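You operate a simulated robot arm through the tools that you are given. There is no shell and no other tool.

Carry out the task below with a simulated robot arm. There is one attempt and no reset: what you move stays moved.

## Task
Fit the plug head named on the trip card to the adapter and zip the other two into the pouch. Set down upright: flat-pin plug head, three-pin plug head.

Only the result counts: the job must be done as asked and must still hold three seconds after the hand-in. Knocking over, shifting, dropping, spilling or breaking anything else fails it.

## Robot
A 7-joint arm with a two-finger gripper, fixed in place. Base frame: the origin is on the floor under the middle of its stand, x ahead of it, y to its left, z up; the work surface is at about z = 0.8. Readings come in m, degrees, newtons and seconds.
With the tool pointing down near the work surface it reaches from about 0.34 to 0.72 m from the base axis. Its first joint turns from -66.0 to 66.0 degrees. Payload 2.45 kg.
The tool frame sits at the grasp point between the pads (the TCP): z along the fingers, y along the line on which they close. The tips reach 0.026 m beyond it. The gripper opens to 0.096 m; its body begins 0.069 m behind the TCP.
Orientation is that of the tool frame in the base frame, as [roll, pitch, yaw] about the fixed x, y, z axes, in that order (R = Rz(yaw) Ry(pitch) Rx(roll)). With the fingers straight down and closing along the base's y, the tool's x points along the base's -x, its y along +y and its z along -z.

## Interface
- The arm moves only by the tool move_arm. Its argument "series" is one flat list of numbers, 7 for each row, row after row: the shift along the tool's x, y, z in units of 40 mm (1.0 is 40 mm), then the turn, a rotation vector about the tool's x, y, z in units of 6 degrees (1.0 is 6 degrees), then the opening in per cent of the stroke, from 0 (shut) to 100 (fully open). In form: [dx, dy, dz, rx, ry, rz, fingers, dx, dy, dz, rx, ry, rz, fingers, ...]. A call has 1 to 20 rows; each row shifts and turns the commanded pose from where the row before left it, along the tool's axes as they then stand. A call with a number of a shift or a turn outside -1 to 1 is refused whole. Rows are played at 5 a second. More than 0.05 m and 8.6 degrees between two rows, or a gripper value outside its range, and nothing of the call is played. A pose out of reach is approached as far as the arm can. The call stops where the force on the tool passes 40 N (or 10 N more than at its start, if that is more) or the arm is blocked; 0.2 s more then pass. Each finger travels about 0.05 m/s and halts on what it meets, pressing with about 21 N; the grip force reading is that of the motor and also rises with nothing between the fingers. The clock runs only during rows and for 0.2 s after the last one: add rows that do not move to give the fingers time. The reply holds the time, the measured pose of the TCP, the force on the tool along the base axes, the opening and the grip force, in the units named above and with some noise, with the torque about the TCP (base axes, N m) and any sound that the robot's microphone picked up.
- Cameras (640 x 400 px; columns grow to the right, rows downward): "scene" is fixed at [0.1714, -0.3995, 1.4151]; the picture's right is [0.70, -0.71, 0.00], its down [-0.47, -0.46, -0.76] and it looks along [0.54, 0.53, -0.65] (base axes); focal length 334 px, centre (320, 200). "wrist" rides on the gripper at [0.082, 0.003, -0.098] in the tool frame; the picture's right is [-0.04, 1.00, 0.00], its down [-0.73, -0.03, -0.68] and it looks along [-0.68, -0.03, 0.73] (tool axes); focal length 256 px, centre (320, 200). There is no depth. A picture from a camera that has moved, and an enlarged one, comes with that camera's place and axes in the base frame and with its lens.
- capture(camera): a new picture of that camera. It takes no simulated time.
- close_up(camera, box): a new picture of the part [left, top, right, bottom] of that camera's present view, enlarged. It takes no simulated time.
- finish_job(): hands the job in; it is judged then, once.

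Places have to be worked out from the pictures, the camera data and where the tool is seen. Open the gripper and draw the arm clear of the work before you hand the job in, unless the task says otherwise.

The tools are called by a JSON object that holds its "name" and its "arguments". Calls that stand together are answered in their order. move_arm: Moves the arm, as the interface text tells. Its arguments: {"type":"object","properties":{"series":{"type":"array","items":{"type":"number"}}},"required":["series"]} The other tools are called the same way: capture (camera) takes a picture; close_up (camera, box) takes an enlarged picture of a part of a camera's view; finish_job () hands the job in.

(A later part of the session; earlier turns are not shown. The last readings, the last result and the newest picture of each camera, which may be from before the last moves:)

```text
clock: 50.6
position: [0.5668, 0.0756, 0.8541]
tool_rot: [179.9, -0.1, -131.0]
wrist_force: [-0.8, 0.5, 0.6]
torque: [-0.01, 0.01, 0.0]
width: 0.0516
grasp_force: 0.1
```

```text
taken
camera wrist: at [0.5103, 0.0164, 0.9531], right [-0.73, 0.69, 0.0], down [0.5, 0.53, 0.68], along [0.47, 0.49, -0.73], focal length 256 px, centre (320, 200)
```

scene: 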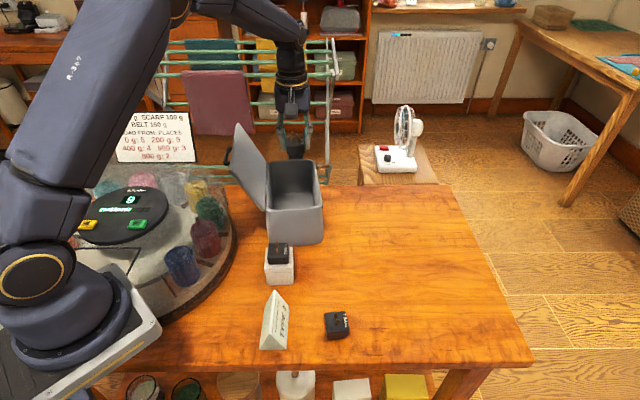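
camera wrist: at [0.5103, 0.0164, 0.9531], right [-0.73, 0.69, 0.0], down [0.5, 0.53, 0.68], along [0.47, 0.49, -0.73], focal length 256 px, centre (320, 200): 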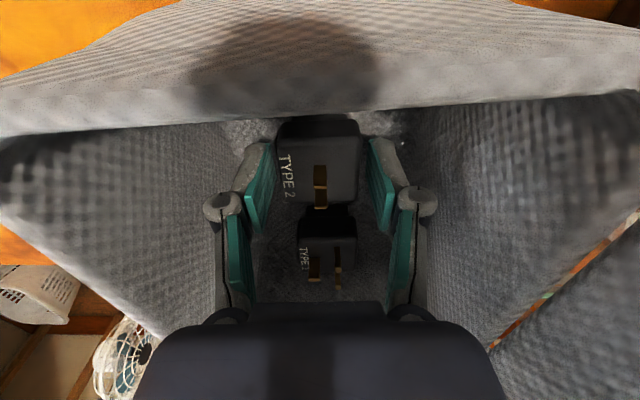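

Type 2 is standing free between the open fingers. I rise straight out of the pouch.

{"name": "move_arm", "arguments": {"series": [0, 0, -0.4, 0, 0, 0, 54, 0, 0, -0.8, 0, 0, 0, 54, 0, 0, -1, 0, 0, 0, 54, 0, 0, -1, 0, 0, 0, 54, 0, 0, -1, 0, 0, 0, 54, 0, 0, -1, 0, 0, 0, 54, 0, 0, -1, 0, 0, 0, 54, 0, 0, 0, 0, 0, 0, 54]}}

{"name": "capture", "arguments": {"camera": "wrist"}}

{"name": "close_up", "arguments": {"camera": "scene", "box": [210, 110, 350, 250]}}

{"name": "capture", "arguments": {"camera": "scene"}}

```text
clock: 52.4
position: [0.5672, 0.076, 1.1029]
tool_rot: [179.9, -0.1, -131.0]
wrist_force: [-0.4, 0.0, -0.4]
torque: [0.01, 0.03, 0.01]
width: 0.0518
grasp_force: 0.1
```

```text
taken
camera wrist: at [0.5112, 0.0174, 1.2011], right [-0.73, 0.69, 0.0], down [0.5, 0.53, 0.68], along [0.47, 0.49, -0.73], focal length 256 px, centre (320, 200)
```

wrist: 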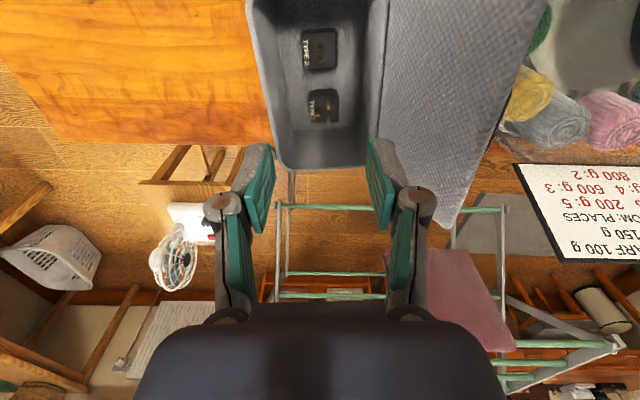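

```text
2.86 times, centred on (280, 180) of scene
camera zoom: at [0.1714, -0.3995, 1.4151], right [0.7, -0.71, 0.0], down [-0.47, -0.46, -0.76], along [0.54, 0.53, -0.65], focal length 954 px, centre (434, 257)
```

zoom: 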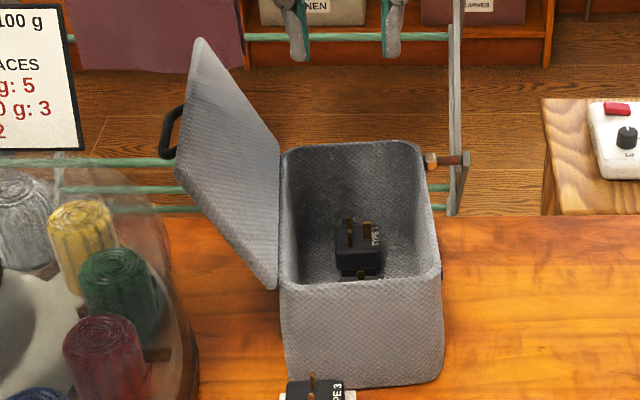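

```text
taken
```

scene: 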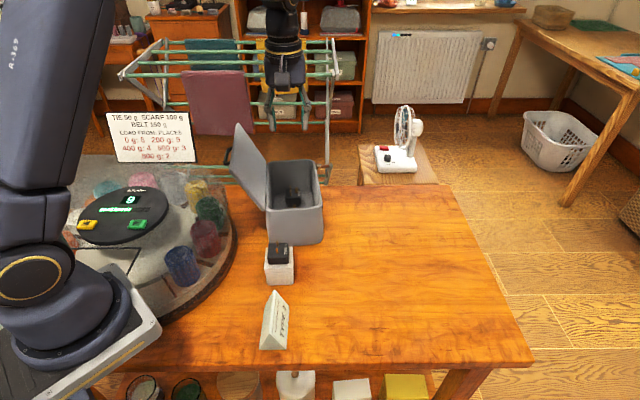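

Both heads stand upright in the pouch. Next is the lid, whose free edge I put at about (0.433, 0.107, 1.03) to (0.551, 0.247, 1.03), hinged on the left wall. Before going to its outer side I need to see what stands there, and to check the zip details.

{"name": "close_up", "arguments": {"camera": "scene", "box": [30, 120, 270, 310]}}

{"name": "close_up", "arguments": {"camera": "wrist", "box": [230, 0, 400, 180]}}

{"name": "close_up", "arguments": {"camera": "wrist", "box": [370, 0, 640, 240]}}

{"name": "close_up", "arguments": {"camera": "scene", "box": [300, 140, 350, 180]}}

```text
2.11 times, centred on (150, 215) of scene
camera zoom: at [0.1714, -0.3995, 1.4151], right [0.7, -0.71, 0.0], down [-0.47, -0.46, -0.76], along [0.54, 0.53, -0.65], focal length 703 px, centre (678, 168)
```

zoom: 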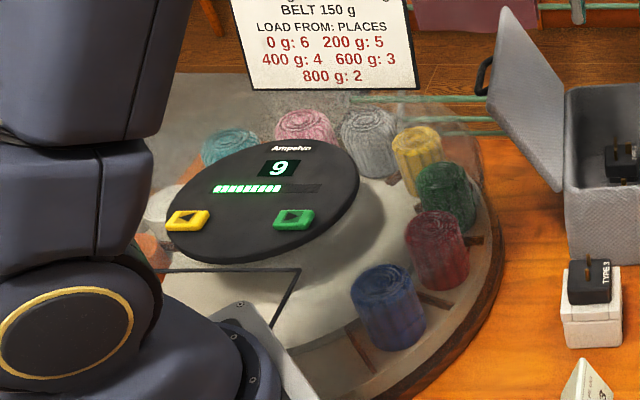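

```text
2.22 times, centred on (315, 90) of wrist
camera zoom: at [0.5112, 0.0174, 1.2011], right [-0.73, 0.69, 0.0], down [0.5, 0.53, 0.68], along [0.47, 0.49, -0.73], focal length 569 px, centre (331, 444)
```

zoom: 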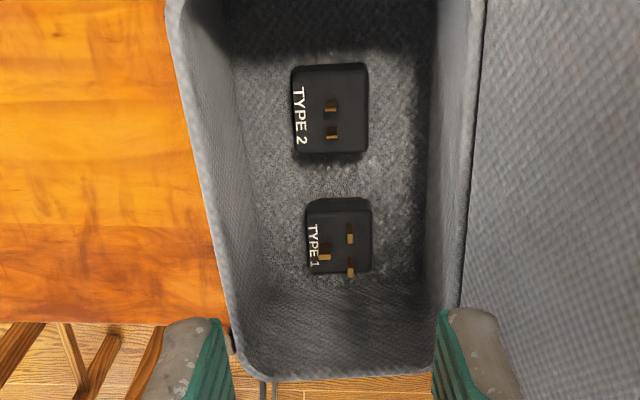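

```text
1.67 times, centred on (505, 120) of wrist
camera zoom: at [0.5112, 0.0174, 1.2011], right [-0.73, 0.69, 0.0], down [0.5, 0.53, 0.68], along [0.47, 0.49, -0.73], focal length 427 px, centre (12, 333)
```

zoom: 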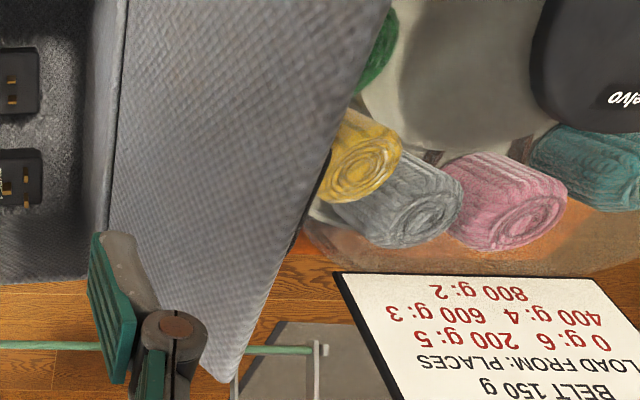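

```text
10.00 times, centred on (325, 160) of scene
camera zoom: at [0.1714, -0.3995, 1.4151], right [0.7, -0.71, 0.0], down [-0.47, -0.46, -0.76], along [0.54, 0.53, -0.65], focal length 3340 px, centre (270, 600)
```

zoom: 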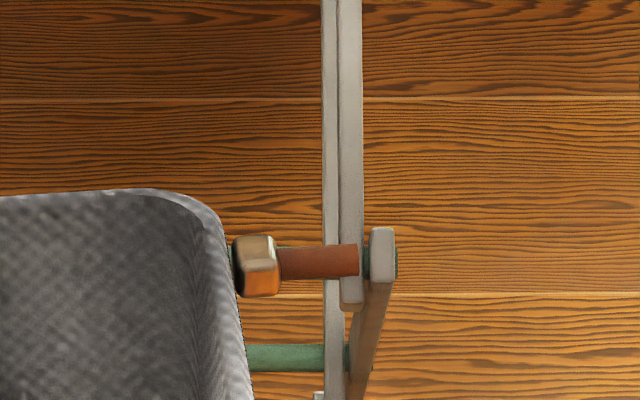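

The zip's gold slider with its brown pull sits at the far end of the right wall. On the lid's outer side there is a spool carousel with a clear hood (top maybe z≈0.97), so I'll work near the lid's far end with tips above z≈1.0. I go over the lid with fingers closed and check the view.

{"name": "move_arm", "arguments": {"series": [0, 0, -0.6, 0, 0, 0, 30, -0.513, 0.927, 0, 0, 0, 0, 10, -0.513, 0.927, 0, 0, 0, 0, 0, -0.513, 0.927, 0, 0, 0, 0, 0, -0.513, 0.927, 0, 0, 0, 0, 0, 0, 0, 0, 0, 0, 0, 0]}}

{"name": "capture", "arguments": {"camera": "wrist"}}

{"name": "close_up", "arguments": {"camera": "scene", "box": [200, 60, 360, 220]}}

```text
clock: 53.8
position: [0.5091, 0.2335, 1.1265]
tool_rot: [-179.9, 0.0, -130.9]
wrist_force: [-0.3, 0.3, 0.5]
torque: [0.0, 0.01, 0.0]
width: 0.0
grasp_force: 20.7
```

```text
taken
camera wrist: at [0.4525, 0.175, 1.2249], right [-0.73, 0.69, 0.0], down [0.5, 0.53, 0.68], along [0.47, 0.49, -0.73], focal length 256 px, centre (320, 200)
```

wrist: 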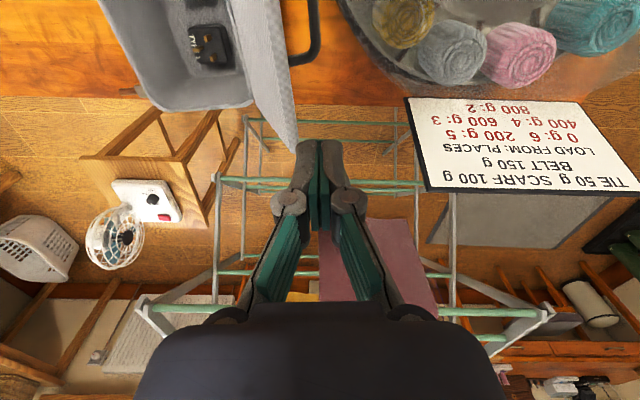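

```text
2.50 times, centred on (280, 140) of scene
camera zoom: at [0.1714, -0.3995, 1.4151], right [0.7, -0.71, 0.0], down [-0.47, -0.46, -0.76], along [0.54, 0.53, -0.65], focal length 835 px, centre (420, 350)
```

zoom: 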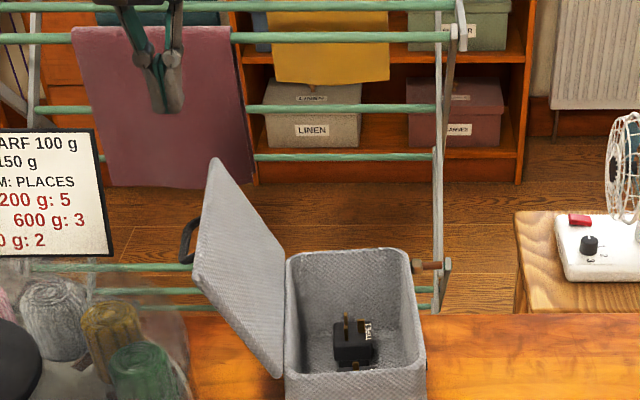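

The lid's outer edge is ~22 mm to the tool's −y side, and its strap handle begins ~16 mm toward the near side, so I shift 12 mm to the far side and lower the closed fingers beside the lid.

{"name": "move_arm", "arguments": {"series": [-0.3, 0.05, 0, 0, 0, 0, 0, 0, 0, 0.9, 0, 0, 0, 0, 0, 0, 0.9, 0, 0, 0, 0, 0, 0, 0.9, 0, 0, 0, 0, 0, 0, 0, 0, 0, 0, 0]}}

{"name": "capture", "arguments": {"camera": "wrist"}}

{"name": "close_up", "arguments": {"camera": "scene", "box": [200, 60, 360, 220]}}

```text
clock: 55.0
position: [0.5153, 0.2451, 1.0187]
tool_rot: [179.9, 0.0, -131.0]
wrist_force: [-0.5, -0.1, -0.1]
torque: [-0.06, 0.01, 0.0]
width: 0.0
grasp_force: 21.1
```

```text
taken
camera wrist: at [0.4586, 0.185, 1.116], right [-0.73, 0.69, 0.0], down [0.5, 0.53, 0.68], along [0.47, 0.49, -0.73], focal length 256 px, centre (320, 200)
```

wrist: 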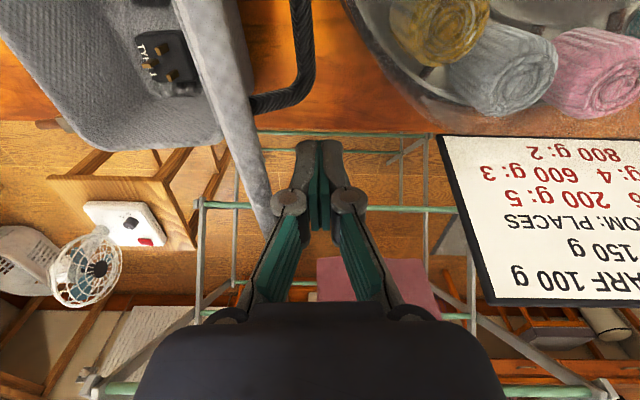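

```text
2.50 times, centred on (280, 140) of scene
camera zoom: at [0.1714, -0.3995, 1.4151], right [0.7, -0.71, 0.0], down [-0.47, -0.46, -0.76], along [0.54, 0.53, -0.65], focal length 835 px, centre (420, 350)
```

zoom: 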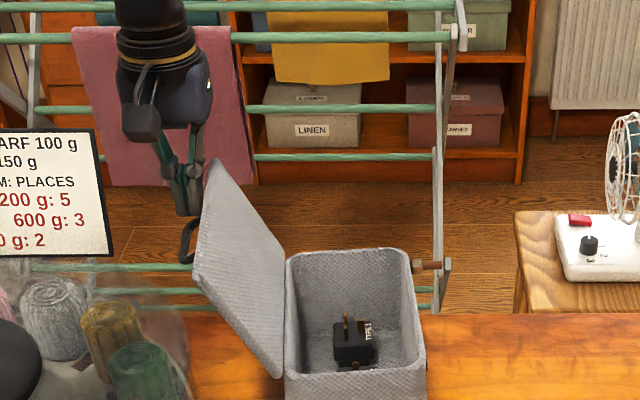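

The fingers stand beside the lid's far end with the handle clear on the near side. I start pushing toward the pouch (tool −y) in small steps.

{"name": "move_arm", "arguments": {"series": [0, -0.3, 0, 0, 0, 0, 0, 0, -0.3, 0, 0, 0, 0, 0, 0, -0.3, 0, 0, 0, 0, 0, 0, -0.3, 0, 0, 0, 0, 0, 0, 0, 0, 0, 0, 0, 0]}}

{"name": "capture", "arguments": {"camera": "wrist"}}

{"name": "close_up", "arguments": {"camera": "scene", "box": [200, 60, 360, 220]}}

```text
clock: 56.2
position: [0.5519, 0.2128, 1.0174]
tool_rot: [-180.0, 0.0, -131.0]
wrist_force: [-0.5, 0.3, 0.2]
torque: [-0.03, -0.04, -0.02]
width: 0.0003
grasp_force: 21.0
```

```text
taken
camera wrist: at [0.495, 0.154, 1.1164], right [-0.73, 0.69, 0.0], down [0.5, 0.53, 0.68], along [0.47, 0.49, -0.73], focal length 256 px, centre (320, 200)
```

wrist: 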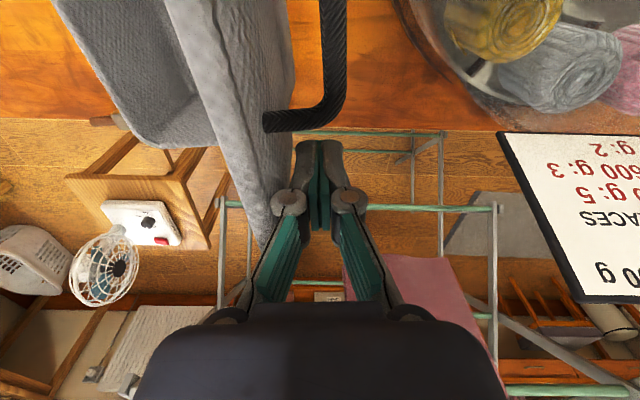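

```text
2.50 times, centred on (280, 140) of scene
camera zoom: at [0.1714, -0.3995, 1.4151], right [0.7, -0.71, 0.0], down [-0.47, -0.46, -0.76], along [0.54, 0.53, -0.65], focal length 835 px, centre (420, 350)
```

zoom: 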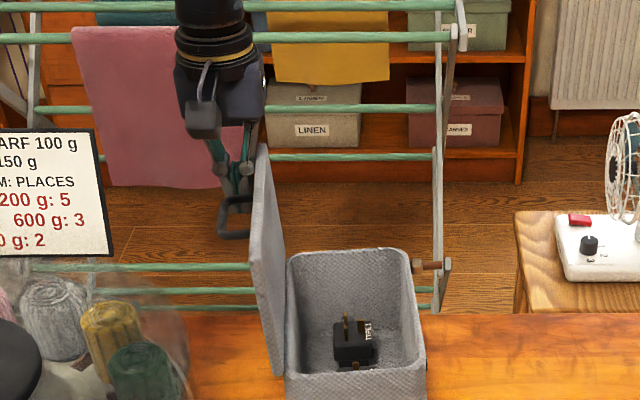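

The lid is swinging freely and is now almost vertical, with the strap clear of the fingers. I keep pushing past vertical.

{"name": "move_arm", "arguments": {"series": [0, -0.3, 0, 0, 0, 0, 0, 0, -0.3, 0, 0, 0, 0, 0, 0, -0.3, 0, 0, 0, 0, 0, 0, 0, 0, 0, 0, 0, 0]}}

{"name": "capture", "arguments": {"camera": "wrist"}}

{"name": "close_up", "arguments": {"camera": "scene", "box": [200, 60, 360, 220]}}

```text
clock: 57.2
position: [0.5778, 0.1893, 1.0172]
tool_rot: [-180.0, 0.0, -130.9]
wrist_force: [0.1, -0.3, -0.6]
torque: [-0.02, 0.0, -0.02]
width: 0.0
grasp_force: 21.0
```

```text
taken
camera wrist: at [0.522, 0.1299, 1.1163], right [-0.73, 0.69, 0.0], down [0.5, 0.53, 0.68], along [0.47, 0.49, -0.73], focal length 256 px, centre (320, 200)
```

wrist: 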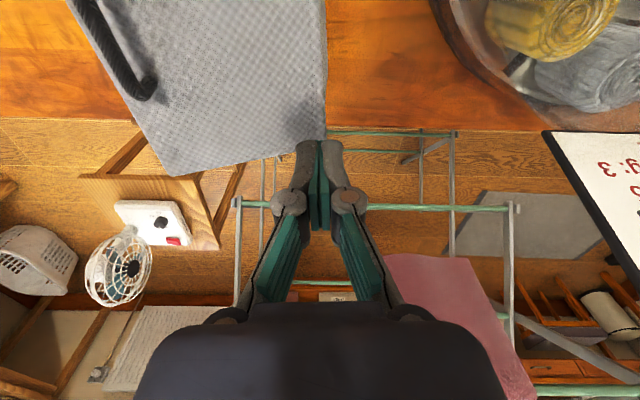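

```text
2.50 times, centred on (280, 140) of scene
camera zoom: at [0.1714, -0.3995, 1.4151], right [0.7, -0.71, 0.0], down [-0.47, -0.46, -0.76], along [0.54, 0.53, -0.65], focal length 835 px, centre (420, 350)
```

zoom: 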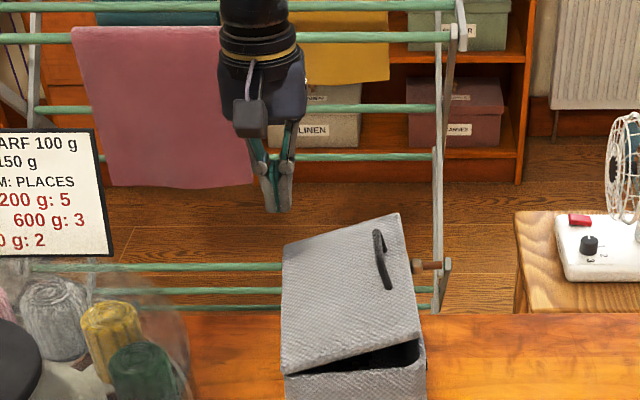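

The lid has tipped over and is falling shut. I wait a moment and look again.

{"name": "move_arm", "arguments": {"series": [0, 0, 0, 0, 0, 0, 0, 0, 0, 0, 0, 0, 0, 0, 0, 0, 0, 0, 0, 0, 0, 0, 0, 0, 0, 0, 0, 0, 0, 0, 0, 0, 0, 0, 0]}}

{"name": "close_up", "arguments": {"camera": "scene", "box": [240, 110, 360, 250]}}

{"name": "capture", "arguments": {"camera": "wrist"}}

```text
clock: 58.4
position: [0.5778, 0.1888, 1.0177]
tool_rot: [-180.0, 0.0, -131.0]
wrist_force: [-0.4, 0.0, -0.5]
torque: [0.02, -0.04, 0.02]
width: 0.0002
grasp_force: 21.4
```

```text
2.86 times, centred on (300, 180) of scene
camera zoom: at [0.1714, -0.3995, 1.4151], right [0.7, -0.71, 0.0], down [-0.47, -0.46, -0.76], along [0.54, 0.53, -0.65], focal length 954 px, centre (377, 257)
```

zoom: 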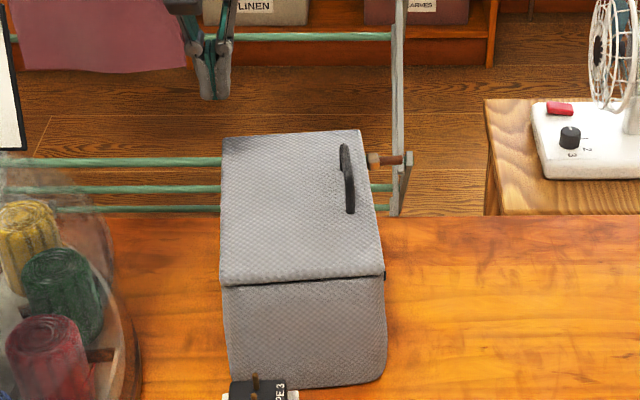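

```text
taken
camera wrist: at [0.5219, 0.1301, 1.1165], right [-0.73, 0.69, 0.0], down [0.5, 0.53, 0.68], along [0.47, 0.49, -0.73], focal length 256 px, centre (320, 200)
```

wrist: 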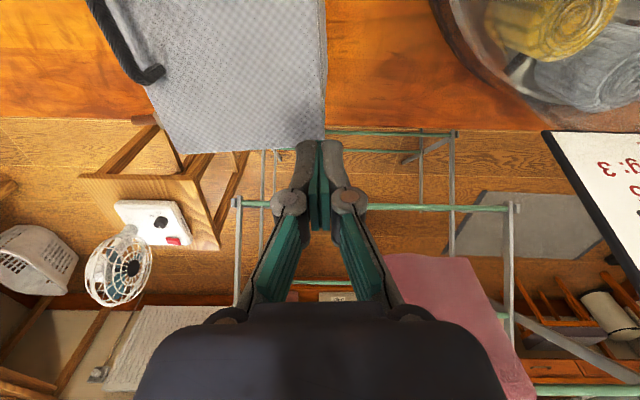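

The lid has come down onto the rim. I zoom in to see whether it is fully shut and where the slider sits.

{"name": "close_up", "arguments": {"camera": "scene", "box": [285, 140, 345, 220]}}

{"name": "close_up", "arguments": {"camera": "scene", "box": [260, 195, 330, 250]}}

{"name": "close_up", "arguments": {"camera": "scene", "box": [300, 145, 335, 175]}}

```text
5.00 times, centred on (315, 180) of scene
camera zoom: at [0.1714, -0.3995, 1.4151], right [0.7, -0.71, 0.0], down [-0.47, -0.46, -0.76], along [0.54, 0.53, -0.65], focal length 1670 px, centre (345, 300)
```

zoom: 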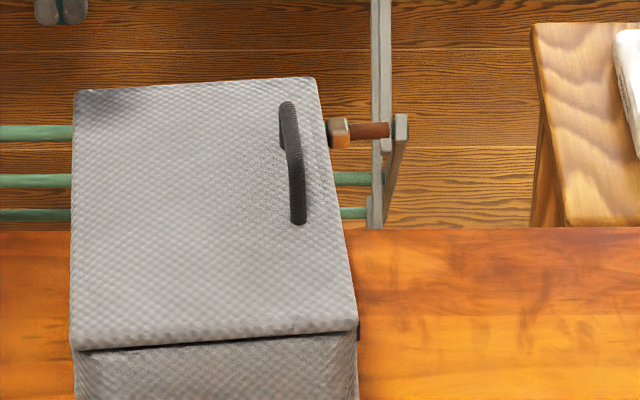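

```text
7.27 times, centred on (295, 222) of scene
camera zoom: at [0.1714, -0.3995, 1.4151], right [0.7, -0.71, 0.0], down [-0.47, -0.46, -0.76], along [0.54, 0.53, -0.65], focal length 2429 px, centre (502, 36)
```

zoom: 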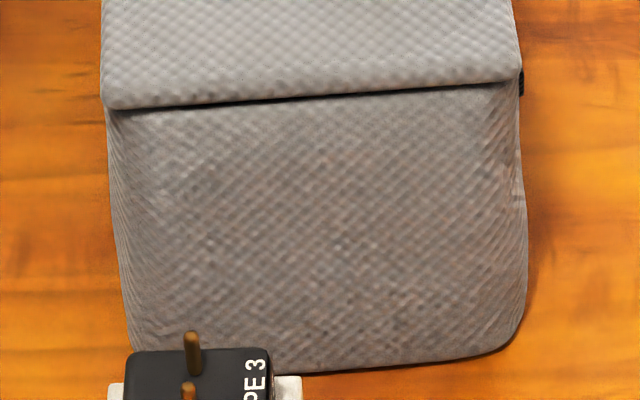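

```text
13.33 times, centred on (318, 160) of scene
camera zoom: at [0.1714, -0.3995, 1.4151], right [0.7, -0.71, 0.0], down [-0.47, -0.46, -0.76], along [0.54, 0.53, -0.65], focal length 4453 px, centre (353, 733)
```

zoom: 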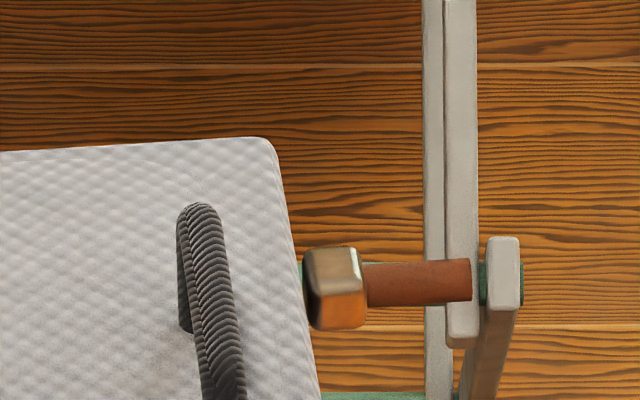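

The lid looks flush, with the slider (gold) at the far end of the right wall and its pull pointing outward; the track's near end is at the near-right corner. I rise, turn the tool 90° so the fingers straddle the pull along the track direction, and move above it.

{"name": "move_arm", "arguments": {"series": [0, 0, -0.9, 0, 0, 0, 20, 0, 0, 0, 0, 0, 1, 30, 0, 0, 0, 0, 0, 1, 30, 0, 0, 0, 0, 0, 1, 30, 0, 0, 0, 0, 0, 1, 30, 0, 0, 0, 0, 0, 1, 30, 0, 0, 0, 0, 0, 1, 30, 0, 0, 0, 0, 0, 1, 30, 0, 0, 0, 0, 0, 1, 30, 0, 0, 0, 0, 0, 1, 30, 0, 0, 0, 0, 0, 1, 30, 0, 0, 0, 0, 0, 1, 30, 0, 0, 0, 0, 0, 1, 30, 0, 0, 0, 0, 0, 1, 30, 0, 0, 0, 0, 0, 1, 30, 0, 0, 0, 0, 0, 1, 30, -0.9, 0.03, 0, 0, 0, 0, 30, -0.9, 0.03, 0, 0, 0, 0, 30, -0.9, 0.03, 0, 0, 0, 0, 30, 0, 0, 0, 0, 0, 0, 30]}}

{"name": "capture", "arguments": {"camera": "wrist"}}

{"name": "close_up", "arguments": {"camera": "scene", "box": [240, 90, 360, 220]}}

```text
clock: 62.6
position: [0.6613, 0.1216, 1.054]
tool_rot: [-180.0, 0.0, 139.0]
wrist_force: [-0.3, -0.2, 0.6]
torque: [0.01, -0.03, -0.03]
width: 0.0287
grasp_force: 0.0
```

```text
taken
camera wrist: at [0.6018, 0.1784, 1.1529], right [0.69, 0.73, 0.0], down [0.53, -0.5, 0.68], along [0.49, -0.47, -0.73], focal length 256 px, centre (320, 200)
```

wrist: 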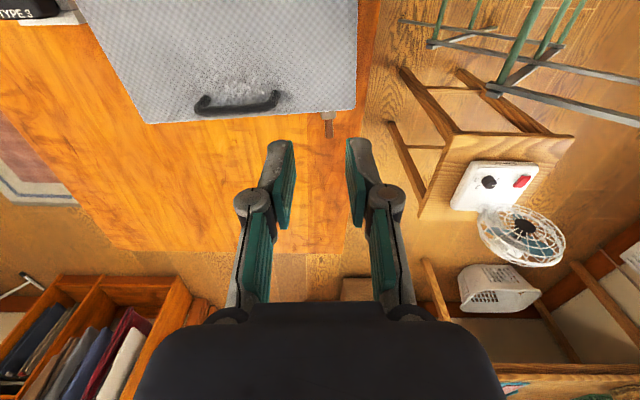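

```text
3.08 times, centred on (300, 155) of scene
camera zoom: at [0.1714, -0.3996, 1.4151], right [0.7, -0.71, 0.0], down [-0.47, -0.46, -0.76], along [0.54, 0.53, -0.65], focal length 1028 px, centre (382, 338)
```

zoom: 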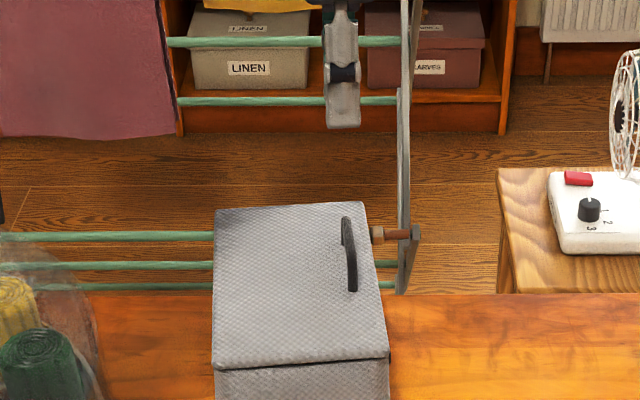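

{"name": "close_up", "arguments": {"camera": "wrist", "box": [280, 80, 380, 160]}}

{"name": "close_up", "arguments": {"camera": "wrist", "box": [60, 0, 380, 160]}}

```text
5.00 times, centred on (330, 120) of wrist
camera zoom: at [0.6018, 0.1784, 1.1529], right [0.69, 0.73, 0.0], down [0.53, -0.5, 0.68], along [0.49, -0.47, -0.73], focal length 1280 px, centre (270, 600)
```

zoom: 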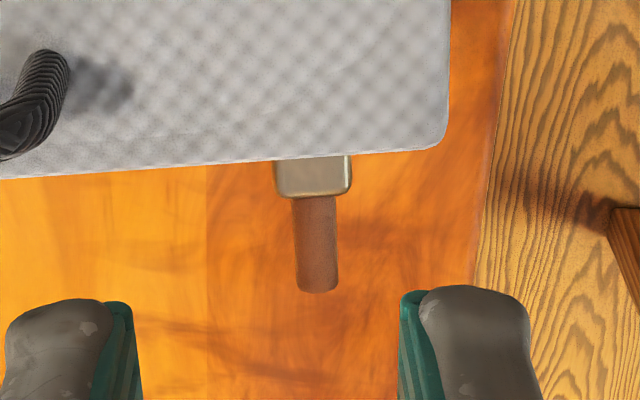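

```text
2.00 times, centred on (220, 80) of wrist
camera zoom: at [0.6018, 0.1784, 1.1529], right [0.69, 0.73, 0.0], down [0.53, -0.5, 0.68], along [0.49, -0.47, -0.73], focal length 512 px, centre (520, 440)
```

zoom: 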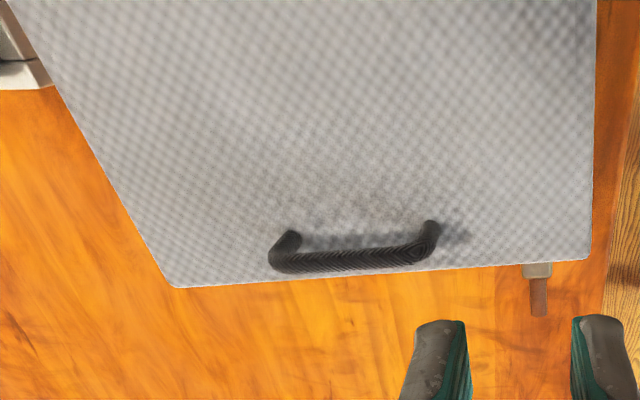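

The view is clear: the pull is 8 mm wide and 20 mm long, centred ~43 mm to tool −x and 7.5 mm to tool +y, at z≈0.91. I move above it and descend with the fingers straddling it.

{"name": "move_arm", "arguments": {"series": [-0.55, 0.1, 0, 0, 0, 0, 30, -0.525, 0.09, 0, 0, 0, 0, 30, 0, 0, 0.8, 0, 0, 0, 30, 0, 0, 0.8, 0, 0, 0, 30, 0, 0, 0.8, 0, 0, 0, 30, 0, 0, 0, 0, 0, 0, 30]}}

{"name": "capture", "arguments": {"camera": "wrist"}}

{"name": "close_up", "arguments": {"camera": "wrist", "box": [260, 80, 380, 220]}}

{"name": "close_up", "arguments": {"camera": "scene", "box": [270, 110, 360, 200]}}

```text
clock: 64.0
position: [0.6988, 0.0995, 0.9579]
tool_rot: [-180.0, 0.0, 139.1]
wrist_force: [0.2, -0.2, 0.0]
torque: [0.0, -0.01, -0.01]
width: 0.0286
grasp_force: 0.0
```

```text
taken
camera wrist: at [0.6388, 0.1562, 1.0573], right [0.69, 0.73, 0.0], down [0.53, -0.5, 0.68], along [0.49, -0.47, -0.73], focal length 256 px, centre (320, 200)
```

wrist: 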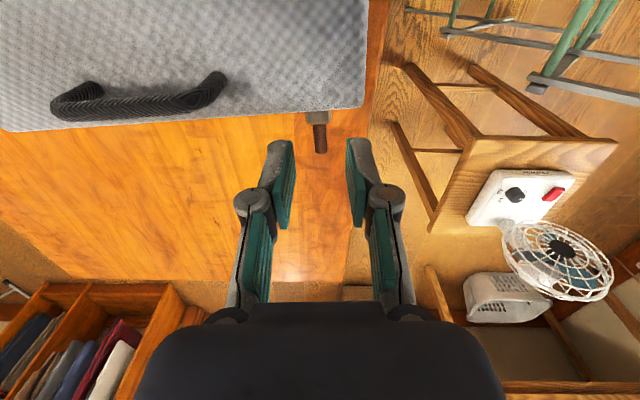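

```text
2.86 times, centred on (320, 150) of wrist
camera zoom: at [0.6388, 0.1562, 1.0573], right [0.69, 0.73, 0.0], down [0.53, -0.5, 0.68], along [0.49, -0.47, -0.73], focal length 731 px, centre (320, 343)
```

zoom: 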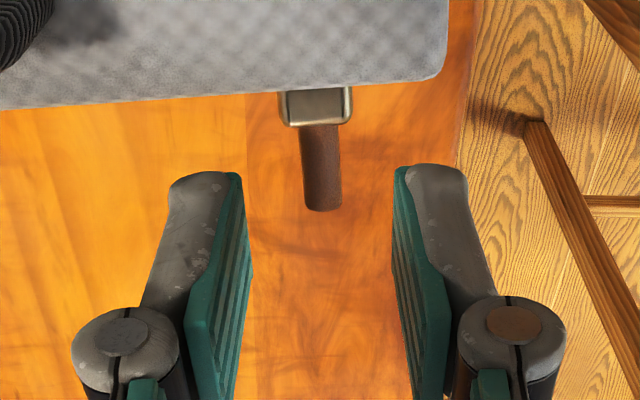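

```text
4.44 times, centred on (315, 155) of scene
camera zoom: at [0.1714, -0.3995, 1.4151], right [0.7, -0.71, 0.0], down [-0.47, -0.46, -0.76], along [0.54, 0.53, -0.65], focal length 1484 px, centre (342, 400)
```

zoom: 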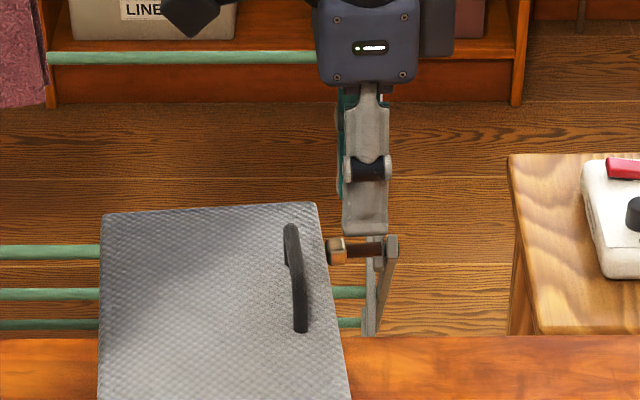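

The pull is exactly centred between the fingers. I go down 40 mm so it lies between the pads, then narrow the fingers to about 14 mm around it.

{"name": "move_arm", "arguments": {"series": [0, 0, 0.5, 0, 0, 0, 30, 0, 0, 0.5, 0, 0, 0, 30, 0, 0, 0, 0, 0, 0, 15, 0, 0, 0, 0, 0, 0, 15, 0, 0, 0, 0, 0, 0, 15]}}

{"name": "close_up", "arguments": {"camera": "wrist", "box": [260, 80, 380, 220]}}

{"name": "close_up", "arguments": {"camera": "scene", "box": [270, 110, 360, 200]}}

{"name": "capture", "arguments": {"camera": "wrist"}}

```text
clock: 65.2
position: [0.699, 0.0981, 0.9188]
tool_rot: [180.0, 0.0, 139.0]
wrist_force: [-0.8, -0.2, -0.4]
torque: [0.01, -0.03, 0.01]
width: 0.0153
grasp_force: 0.3
```

```text
2.86 times, centred on (320, 150) of wrist
camera zoom: at [0.6396, 0.1548, 1.0167], right [0.69, 0.73, 0.0], down [0.53, -0.5, 0.68], along [0.49, -0.47, -0.73], focal length 731 px, centre (320, 343)
```

zoom: 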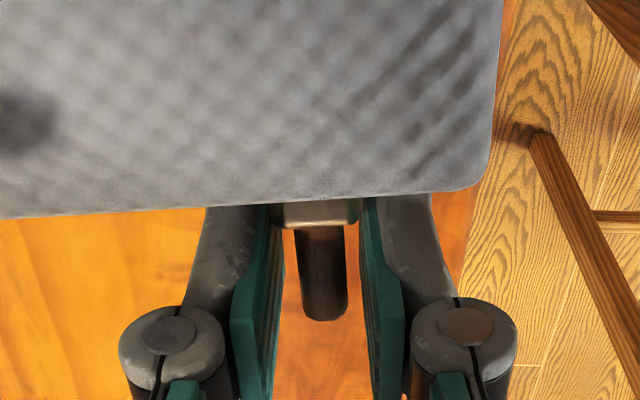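

```text
4.44 times, centred on (315, 155) of scene
camera zoom: at [0.1714, -0.3995, 1.4151], right [0.7, -0.71, 0.0], down [-0.47, -0.46, -0.76], along [0.54, 0.53, -0.65], focal length 1484 px, centre (342, 400)
```

zoom: 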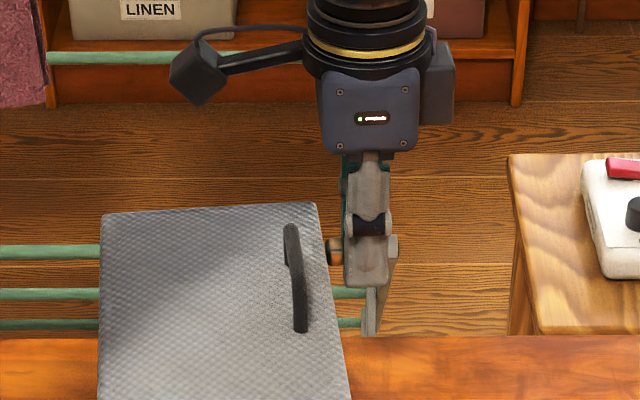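

```text
taken
camera wrist: at [0.6396, 0.1548, 1.0167], right [0.69, 0.73, 0.0], down [0.53, -0.5, 0.68], along [0.49, -0.47, -0.73], focal length 256 px, centre (320, 200)
```

wrist: 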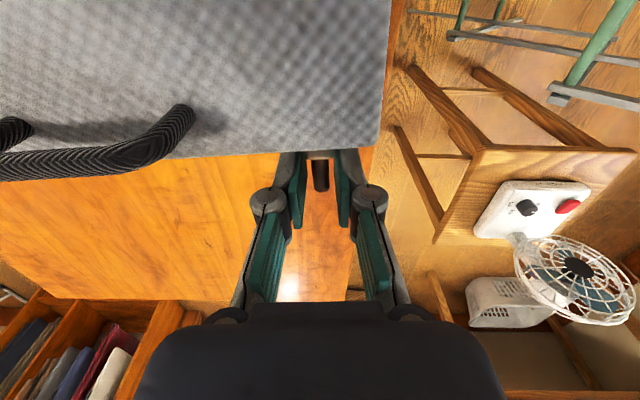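

The fingers now bracket the slider (15 mm gap, practically no force). I pull it 20 mm along the track toward the near end and check that only the slider moves.

{"name": "move_arm", "arguments": {"series": [0, -0.2, 0, 0, 0, 0, 15, 0, -0.2, 0, 0, 0, 0, 15, 0, -0.2, 0, 0, 0, 0, 15, 0, 0, 0, 0, 0, 0, 15]}}

{"name": "capture", "arguments": {"camera": "wrist"}}

{"name": "close_up", "arguments": {"camera": "wrist", "box": [260, 80, 380, 220]}}

{"name": "close_up", "arguments": {"camera": "scene", "box": [240, 110, 360, 250]}}

```text
clock: 66.2
position: [0.6828, 0.0799, 0.9174]
tool_rot: [-180.0, 0.0, 139.0]
wrist_force: [-0.4, -1.1, 0.2]
torque: [0.03, 0.02, 0.0]
width: 0.015
grasp_force: 4.3
```

```text
taken
camera wrist: at [0.624, 0.1366, 1.0159], right [0.69, 0.73, 0.0], down [0.53, -0.5, 0.68], along [0.49, -0.47, -0.73], focal length 256 px, centre (320, 200)
```

wrist: 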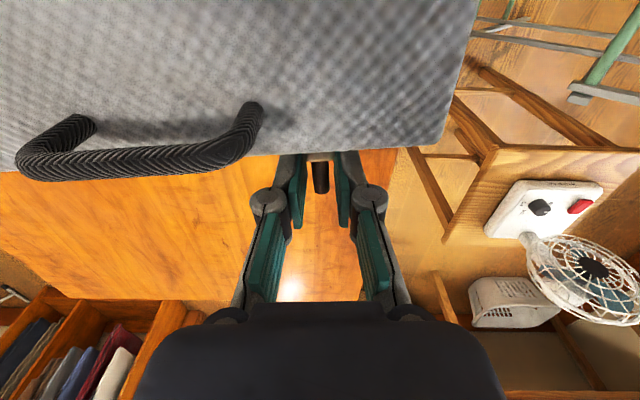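

```text
2.86 times, centred on (320, 150) of wrist
camera zoom: at [0.624, 0.1366, 1.0159], right [0.69, 0.73, 0.0], down [0.53, -0.5, 0.68], along [0.49, -0.47, -0.73], focal length 731 px, centre (320, 343)
```

zoom: 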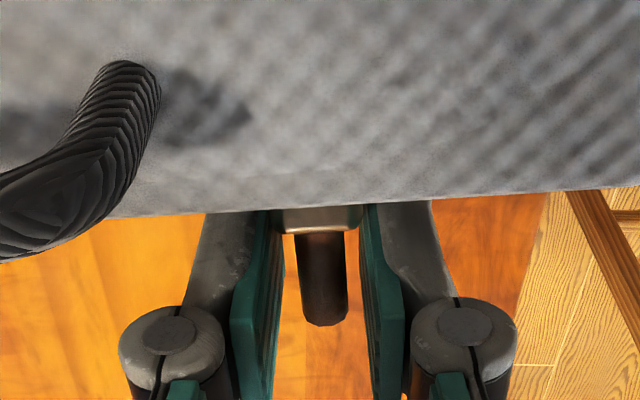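

```text
2.86 times, centred on (300, 180) of scene
camera zoom: at [0.1714, -0.3995, 1.4151], right [0.7, -0.71, 0.0], down [-0.47, -0.46, -0.76], along [0.54, 0.53, -0.65], focal length 954 px, centre (377, 257)
```

zoom: 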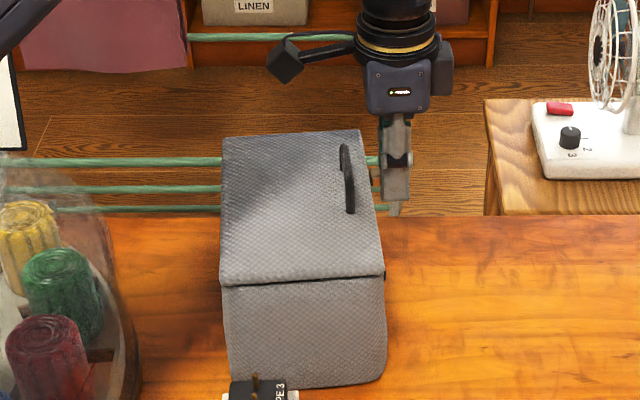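

The slider follows while the pouch stays in place, with only ~1 N of drag. I continue another 50 mm.

{"name": "move_arm", "arguments": {"series": [0, -0.25, 0, 0, 0, 0, 15, 0, -0.25, 0, 0, 0, 0, 15, 0, -0.25, 0, 0, 0, 0, 15, 0, -0.25, 0, 0, 0, 0, 15, 0, -0.25, 0, 0, 0, 0, 15, 0, 0, 0, 0, 0, 0, 15]}}

{"name": "close_up", "arguments": {"camera": "wrist", "box": [260, 80, 380, 220]}}

{"name": "close_up", "arguments": {"camera": "scene", "box": [240, 110, 360, 250]}}

```text
clock: 67.6
position: [0.6504, 0.0425, 0.9189]
tool_rot: [-180.0, 0.0, 138.9]
wrist_force: [-0.9, 0.3, 0.0]
torque: [0.01, 0.04, 0.02]
width: 0.0154
grasp_force: 3.9
```

```text
2.86 times, centred on (320, 150) of wrist
camera zoom: at [0.5913, 0.0989, 1.0168], right [0.69, 0.73, 0.0], down [0.53, -0.5, 0.68], along [0.49, -0.47, -0.73], focal length 731 px, centre (320, 343)
```

zoom: 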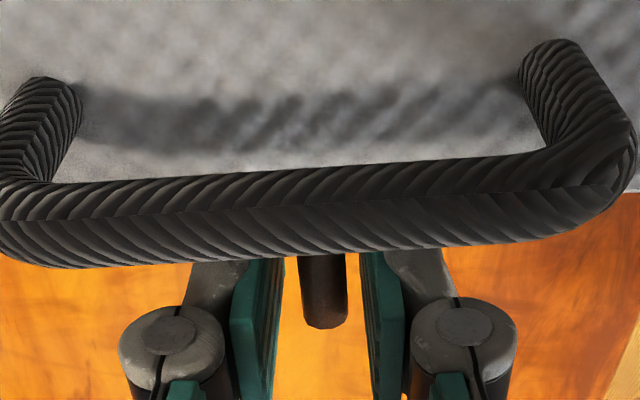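

```text
2.86 times, centred on (300, 180) of scene
camera zoom: at [0.1713, -0.3995, 1.4151], right [0.7, -0.71, 0.0], down [-0.47, -0.46, -0.76], along [0.54, 0.53, -0.65], focal length 954 px, centre (377, 257)
```

zoom: 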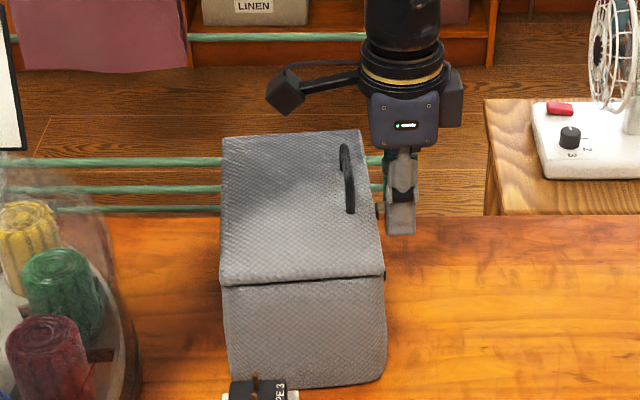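

Still moving smoothly with the tab between the pads and the pouch unmoved. Another 50 mm.

{"name": "move_arm", "arguments": {"series": [0, -0.25, 0, 0, 0, 0, 15, 0, -0.25, 0, 0, 0, 0, 15, 0, -0.25, 0, 0, 0, 0, 15, 0, -0.25, 0, 0, 0, 0, 15, 0, -0.25, 0, 0, 0, 0, 15, 0, 0, 0, 0, 0, 0, 15]}}

{"name": "close_up", "arguments": {"camera": "wrist", "box": [240, 60, 400, 220]}}

{"name": "close_up", "arguments": {"camera": "scene", "box": [240, 110, 360, 250]}}

```text
clock: 69.0
position: [0.6173, 0.005, 0.9184]
tool_rot: [-180.0, 0.0, 139.1]
wrist_force: [0.3, 0.3, 0.0]
torque: [0.03, 0.02, 0.0]
width: 0.0155
grasp_force: 3.9
```

```text
2.50 times, centred on (320, 140) of wrist
camera zoom: at [0.5583, 0.0619, 1.0167], right [0.69, 0.73, 0.0], down [0.53, -0.5, 0.68], along [0.49, -0.47, -0.73], focal length 640 px, centre (320, 350)
```

zoom: 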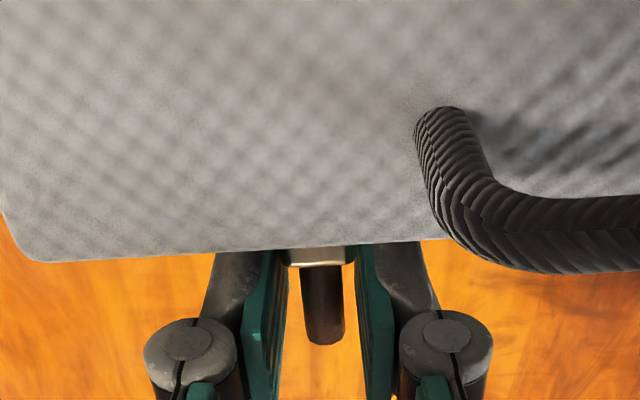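

```text
2.86 times, centred on (300, 180) of scene
camera zoom: at [0.1714, -0.3995, 1.4151], right [0.7, -0.71, 0.0], down [-0.47, -0.46, -0.76], along [0.54, 0.53, -0.65], focal length 954 px, centre (377, 257)
```

zoom: 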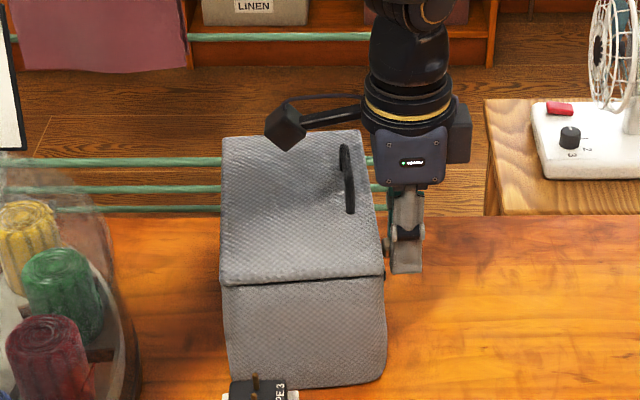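

About 3 cm of track remain by my estimate. I go on in smaller portions, watching for the end stop.

{"name": "move_arm", "arguments": {"series": [0, -0.2, 0, 0, 0, 0, 15, 0, -0.2, 0, 0, 0, 0, 15, 0, 0, 0, 0, 0, 0, 15]}}

{"name": "close_up", "arguments": {"camera": "wrist", "box": [240, 60, 400, 220]}}

```text
clock: 69.8
position: [0.6076, -0.0072, 0.9179]
tool_rot: [179.9, 0.0, 139.0]
wrist_force: [-0.4, -0.6, 0.9]
torque: [0.02, 0.01, 0.0]
width: 0.0152
grasp_force: 3.3
```

```text
2.50 times, centred on (320, 140) of wrist
camera zoom: at [0.548, 0.0497, 1.0165], right [0.69, 0.73, 0.0], down [0.53, -0.5, 0.68], along [0.49, -0.47, -0.73], focal length 640 px, centre (320, 350)
```

zoom: 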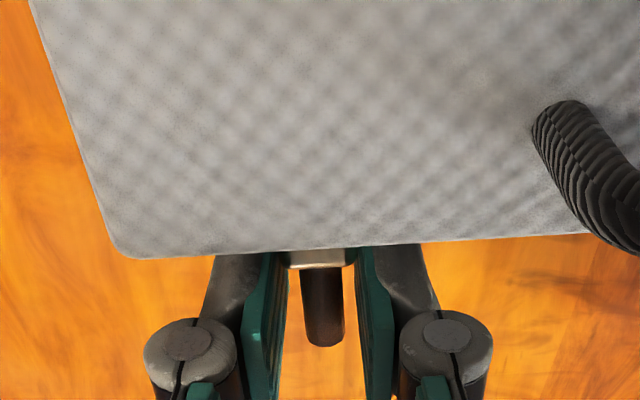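

Still free, about 35 mm from the lid's near corner. I continue in 4 mm steps, feeling for the stop.

{"name": "move_arm", "arguments": {"series": [0, -0.1, 0, 0, 0, 0, 15, 0, -0.1, 0, 0, 0, 0, 15, 0, -0.1, 0, 0, 0, 0, 15, 0, 0, 0, 0, 0, 0, 15]}}

{"name": "close_up", "arguments": {"camera": "wrist", "box": [240, 60, 400, 220]}}

{"name": "close_up", "arguments": {"camera": "scene", "box": [270, 170, 350, 250]}}

```text
clock: 70.8
position: [0.5998, -0.0152, 0.9191]
tool_rot: [-179.9, 0.0, 139.0]
wrist_force: [0.8, 2.7, 0.3]
torque: [0.05, -0.02, -0.03]
width: 0.0161
grasp_force: 1.8
```

```text
2.50 times, centred on (320, 140) of wrist
camera zoom: at [0.5398, 0.0402, 1.0172], right [0.69, 0.73, 0.0], down [0.53, -0.5, 0.68], along [0.49, -0.47, -0.73], focal length 640 px, centre (320, 350)
```

zoom: 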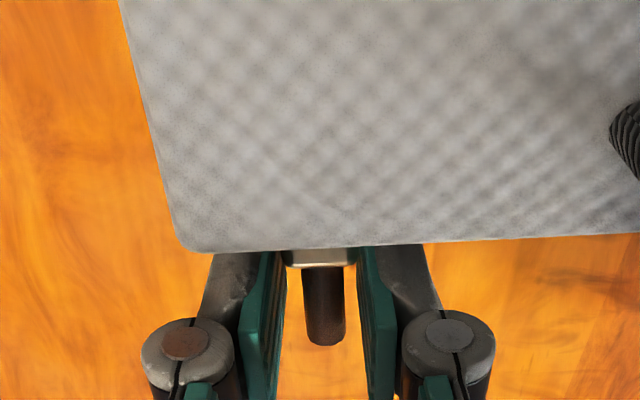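

```text
5.00 times, centred on (310, 210) of scene
camera zoom: at [0.1714, -0.3995, 1.4152], right [0.7, -0.71, 0.0], down [-0.47, -0.46, -0.76], along [0.54, 0.53, -0.65], focal length 1670 px, centre (370, 150)
```

zoom: 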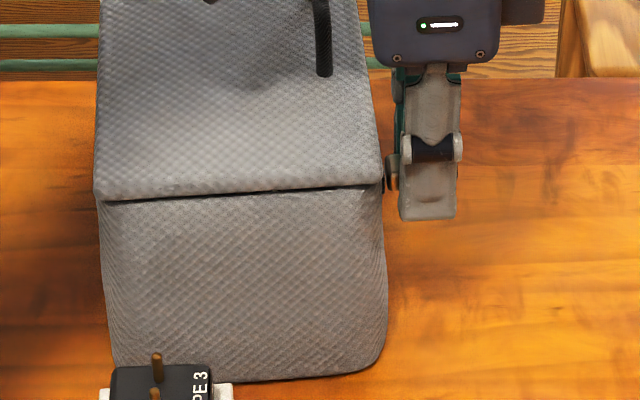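

A slight opposing force (≈3 N) appears, perhaps the end stop. I try 2 mm more to confirm.

{"name": "move_arm", "arguments": {"series": [0, -0.05, 0, 0, 0, 0, 15, 0, 0, 0, 0, 0, 0, 15]}}

{"name": "close_up", "arguments": {"camera": "wrist", "box": [240, 60, 400, 220]}}

```text
clock: 71.4
position: [0.5979, -0.0178, 0.9175]
tool_rot: [179.9, -0.1, 139.0]
wrist_force: [0.9, 1.8, 0.5]
torque: [0.06, -0.04, -0.01]
width: 0.0162
grasp_force: 1.4
```

```text
2.50 times, centred on (320, 140) of wrist
camera zoom: at [0.5384, 0.0387, 1.0169], right [0.69, 0.73, 0.0], down [0.53, -0.5, 0.68], along [0.49, -0.47, -0.73], focal length 640 px, centre (320, 350)
```

zoom: 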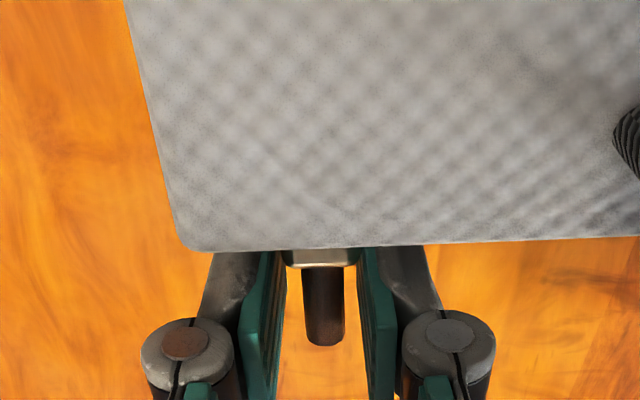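

The lid corner no longer shifts relative to the fingers, so the slider is at its stop and that last push only nudged the pouch. I stop pushing and compare the pouch's place in the scene with before.

{"name": "close_up", "arguments": {"camera": "scene", "box": [260, 195, 330, 250]}}

{"name": "close_up", "arguments": {"camera": "scene", "box": [285, 140, 345, 220]}}

```text
7.27 times, centred on (295, 222) of scene
camera zoom: at [0.1714, -0.3995, 1.4152], right [0.7, -0.71, 0.0], down [-0.47, -0.46, -0.76], along [0.54, 0.53, -0.65], focal length 2429 px, centre (502, 36)
```

zoom: 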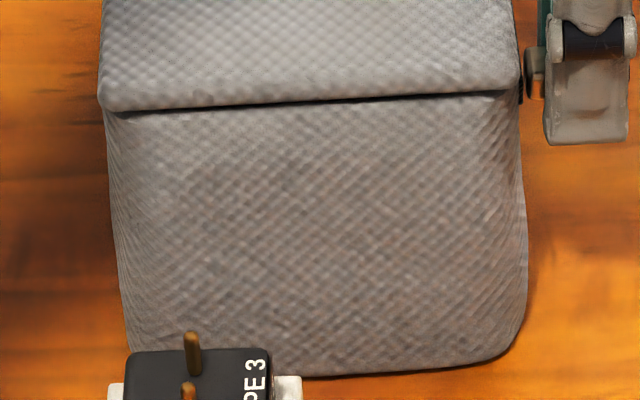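

```text
5.00 times, centred on (315, 180) of scene
camera zoom: at [0.1714, -0.3995, 1.4152], right [0.7, -0.71, 0.0], down [-0.47, -0.46, -0.76], along [0.54, 0.53, -0.65], focal length 1670 px, centre (345, 300)
```

zoom: 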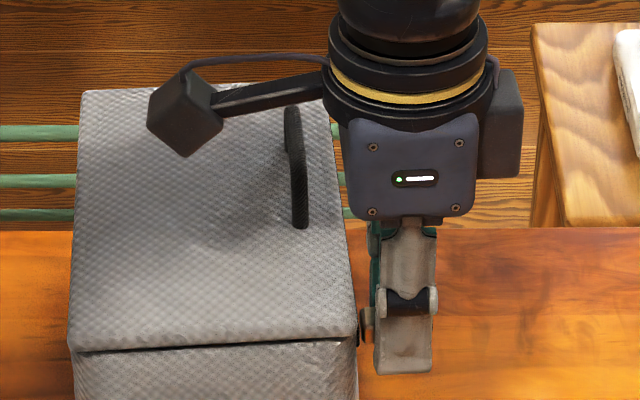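

The pouch moved only a couple of millimetres and the slider is at the near end of the track. I open the fingers to release the pull and lift straight up.

{"name": "move_arm", "arguments": {"series": [0, 0, 0, 0, 0, 0, 30, 0, 0, 0, 0, 0, 0, 35, 0, 0, 0, 0, 0, 0, 35, 0, 0, -0.5, 0, 0, 0, 35, 0, 0, -1, 0, 0, 0, 35, 0, 0, -1, 0, 0, 0, 35, 0, 0, -1, 0, 0, 0, 35, 0, 0, 0, 0, 0, 0, 35]}}

{"name": "capture", "arguments": {"camera": "wrist"}}

{"name": "close_up", "arguments": {"camera": "wrist", "box": [240, 20, 400, 160]}}

{"name": "close_up", "arguments": {"camera": "scene", "box": [250, 140, 340, 260]}}

```text
clock: 73.2
position: [0.5985, -0.014, 1.0593]
tool_rot: [-180.0, 0.0, 139.0]
wrist_force: [0.4, 0.5, 0.0]
torque: [0.01, 0.03, -0.01]
width: 0.0335
grasp_force: 0.0
```

```text
taken
camera wrist: at [0.5379, 0.0415, 1.1582], right [0.69, 0.73, 0.0], down [0.53, -0.5, 0.68], along [0.49, -0.47, -0.73], focal length 256 px, centre (320, 200)
```

wrist: 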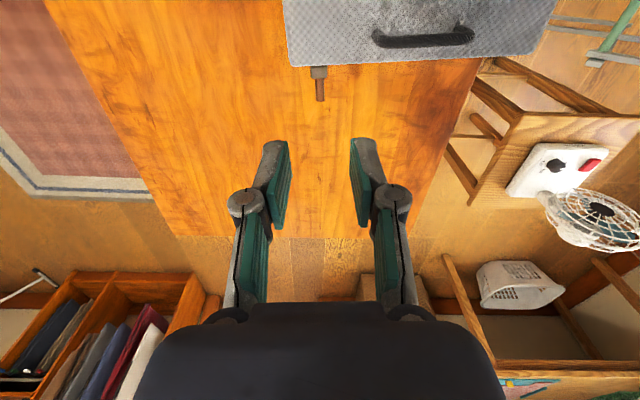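

```text
2.86 times, centred on (320, 90) of wrist
camera zoom: at [0.5379, 0.0415, 1.1582], right [0.69, 0.73, 0.0], down [0.53, -0.5, 0.68], along [0.49, -0.47, -0.73], focal length 731 px, centre (320, 514)
```

zoom: 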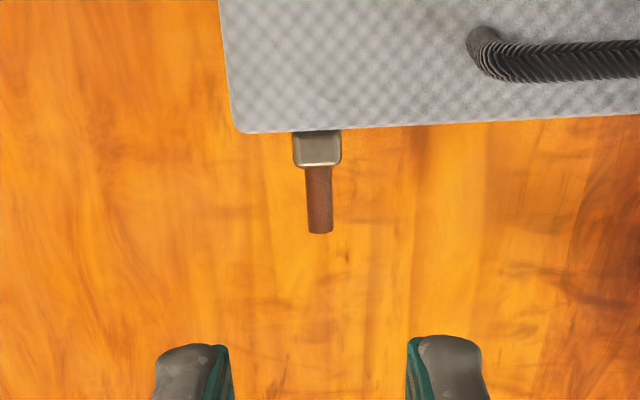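

```text
3.33 times, centred on (295, 200) of scene
camera zoom: at [0.1714, -0.3995, 1.4151], right [0.7, -0.71, 0.0], down [-0.47, -0.46, -0.76], along [0.54, 0.53, -0.65], focal length 1113 px, centre (403, 200)
```

zoom: 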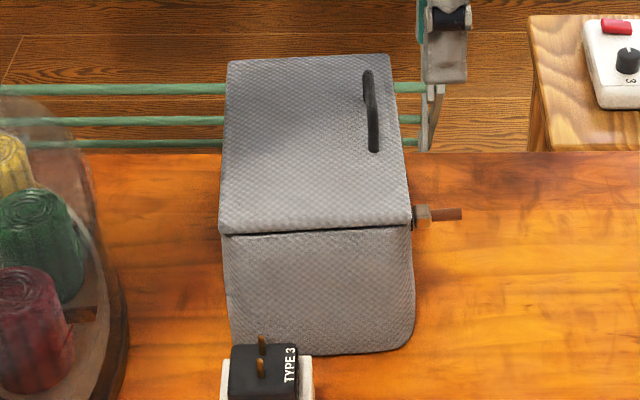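

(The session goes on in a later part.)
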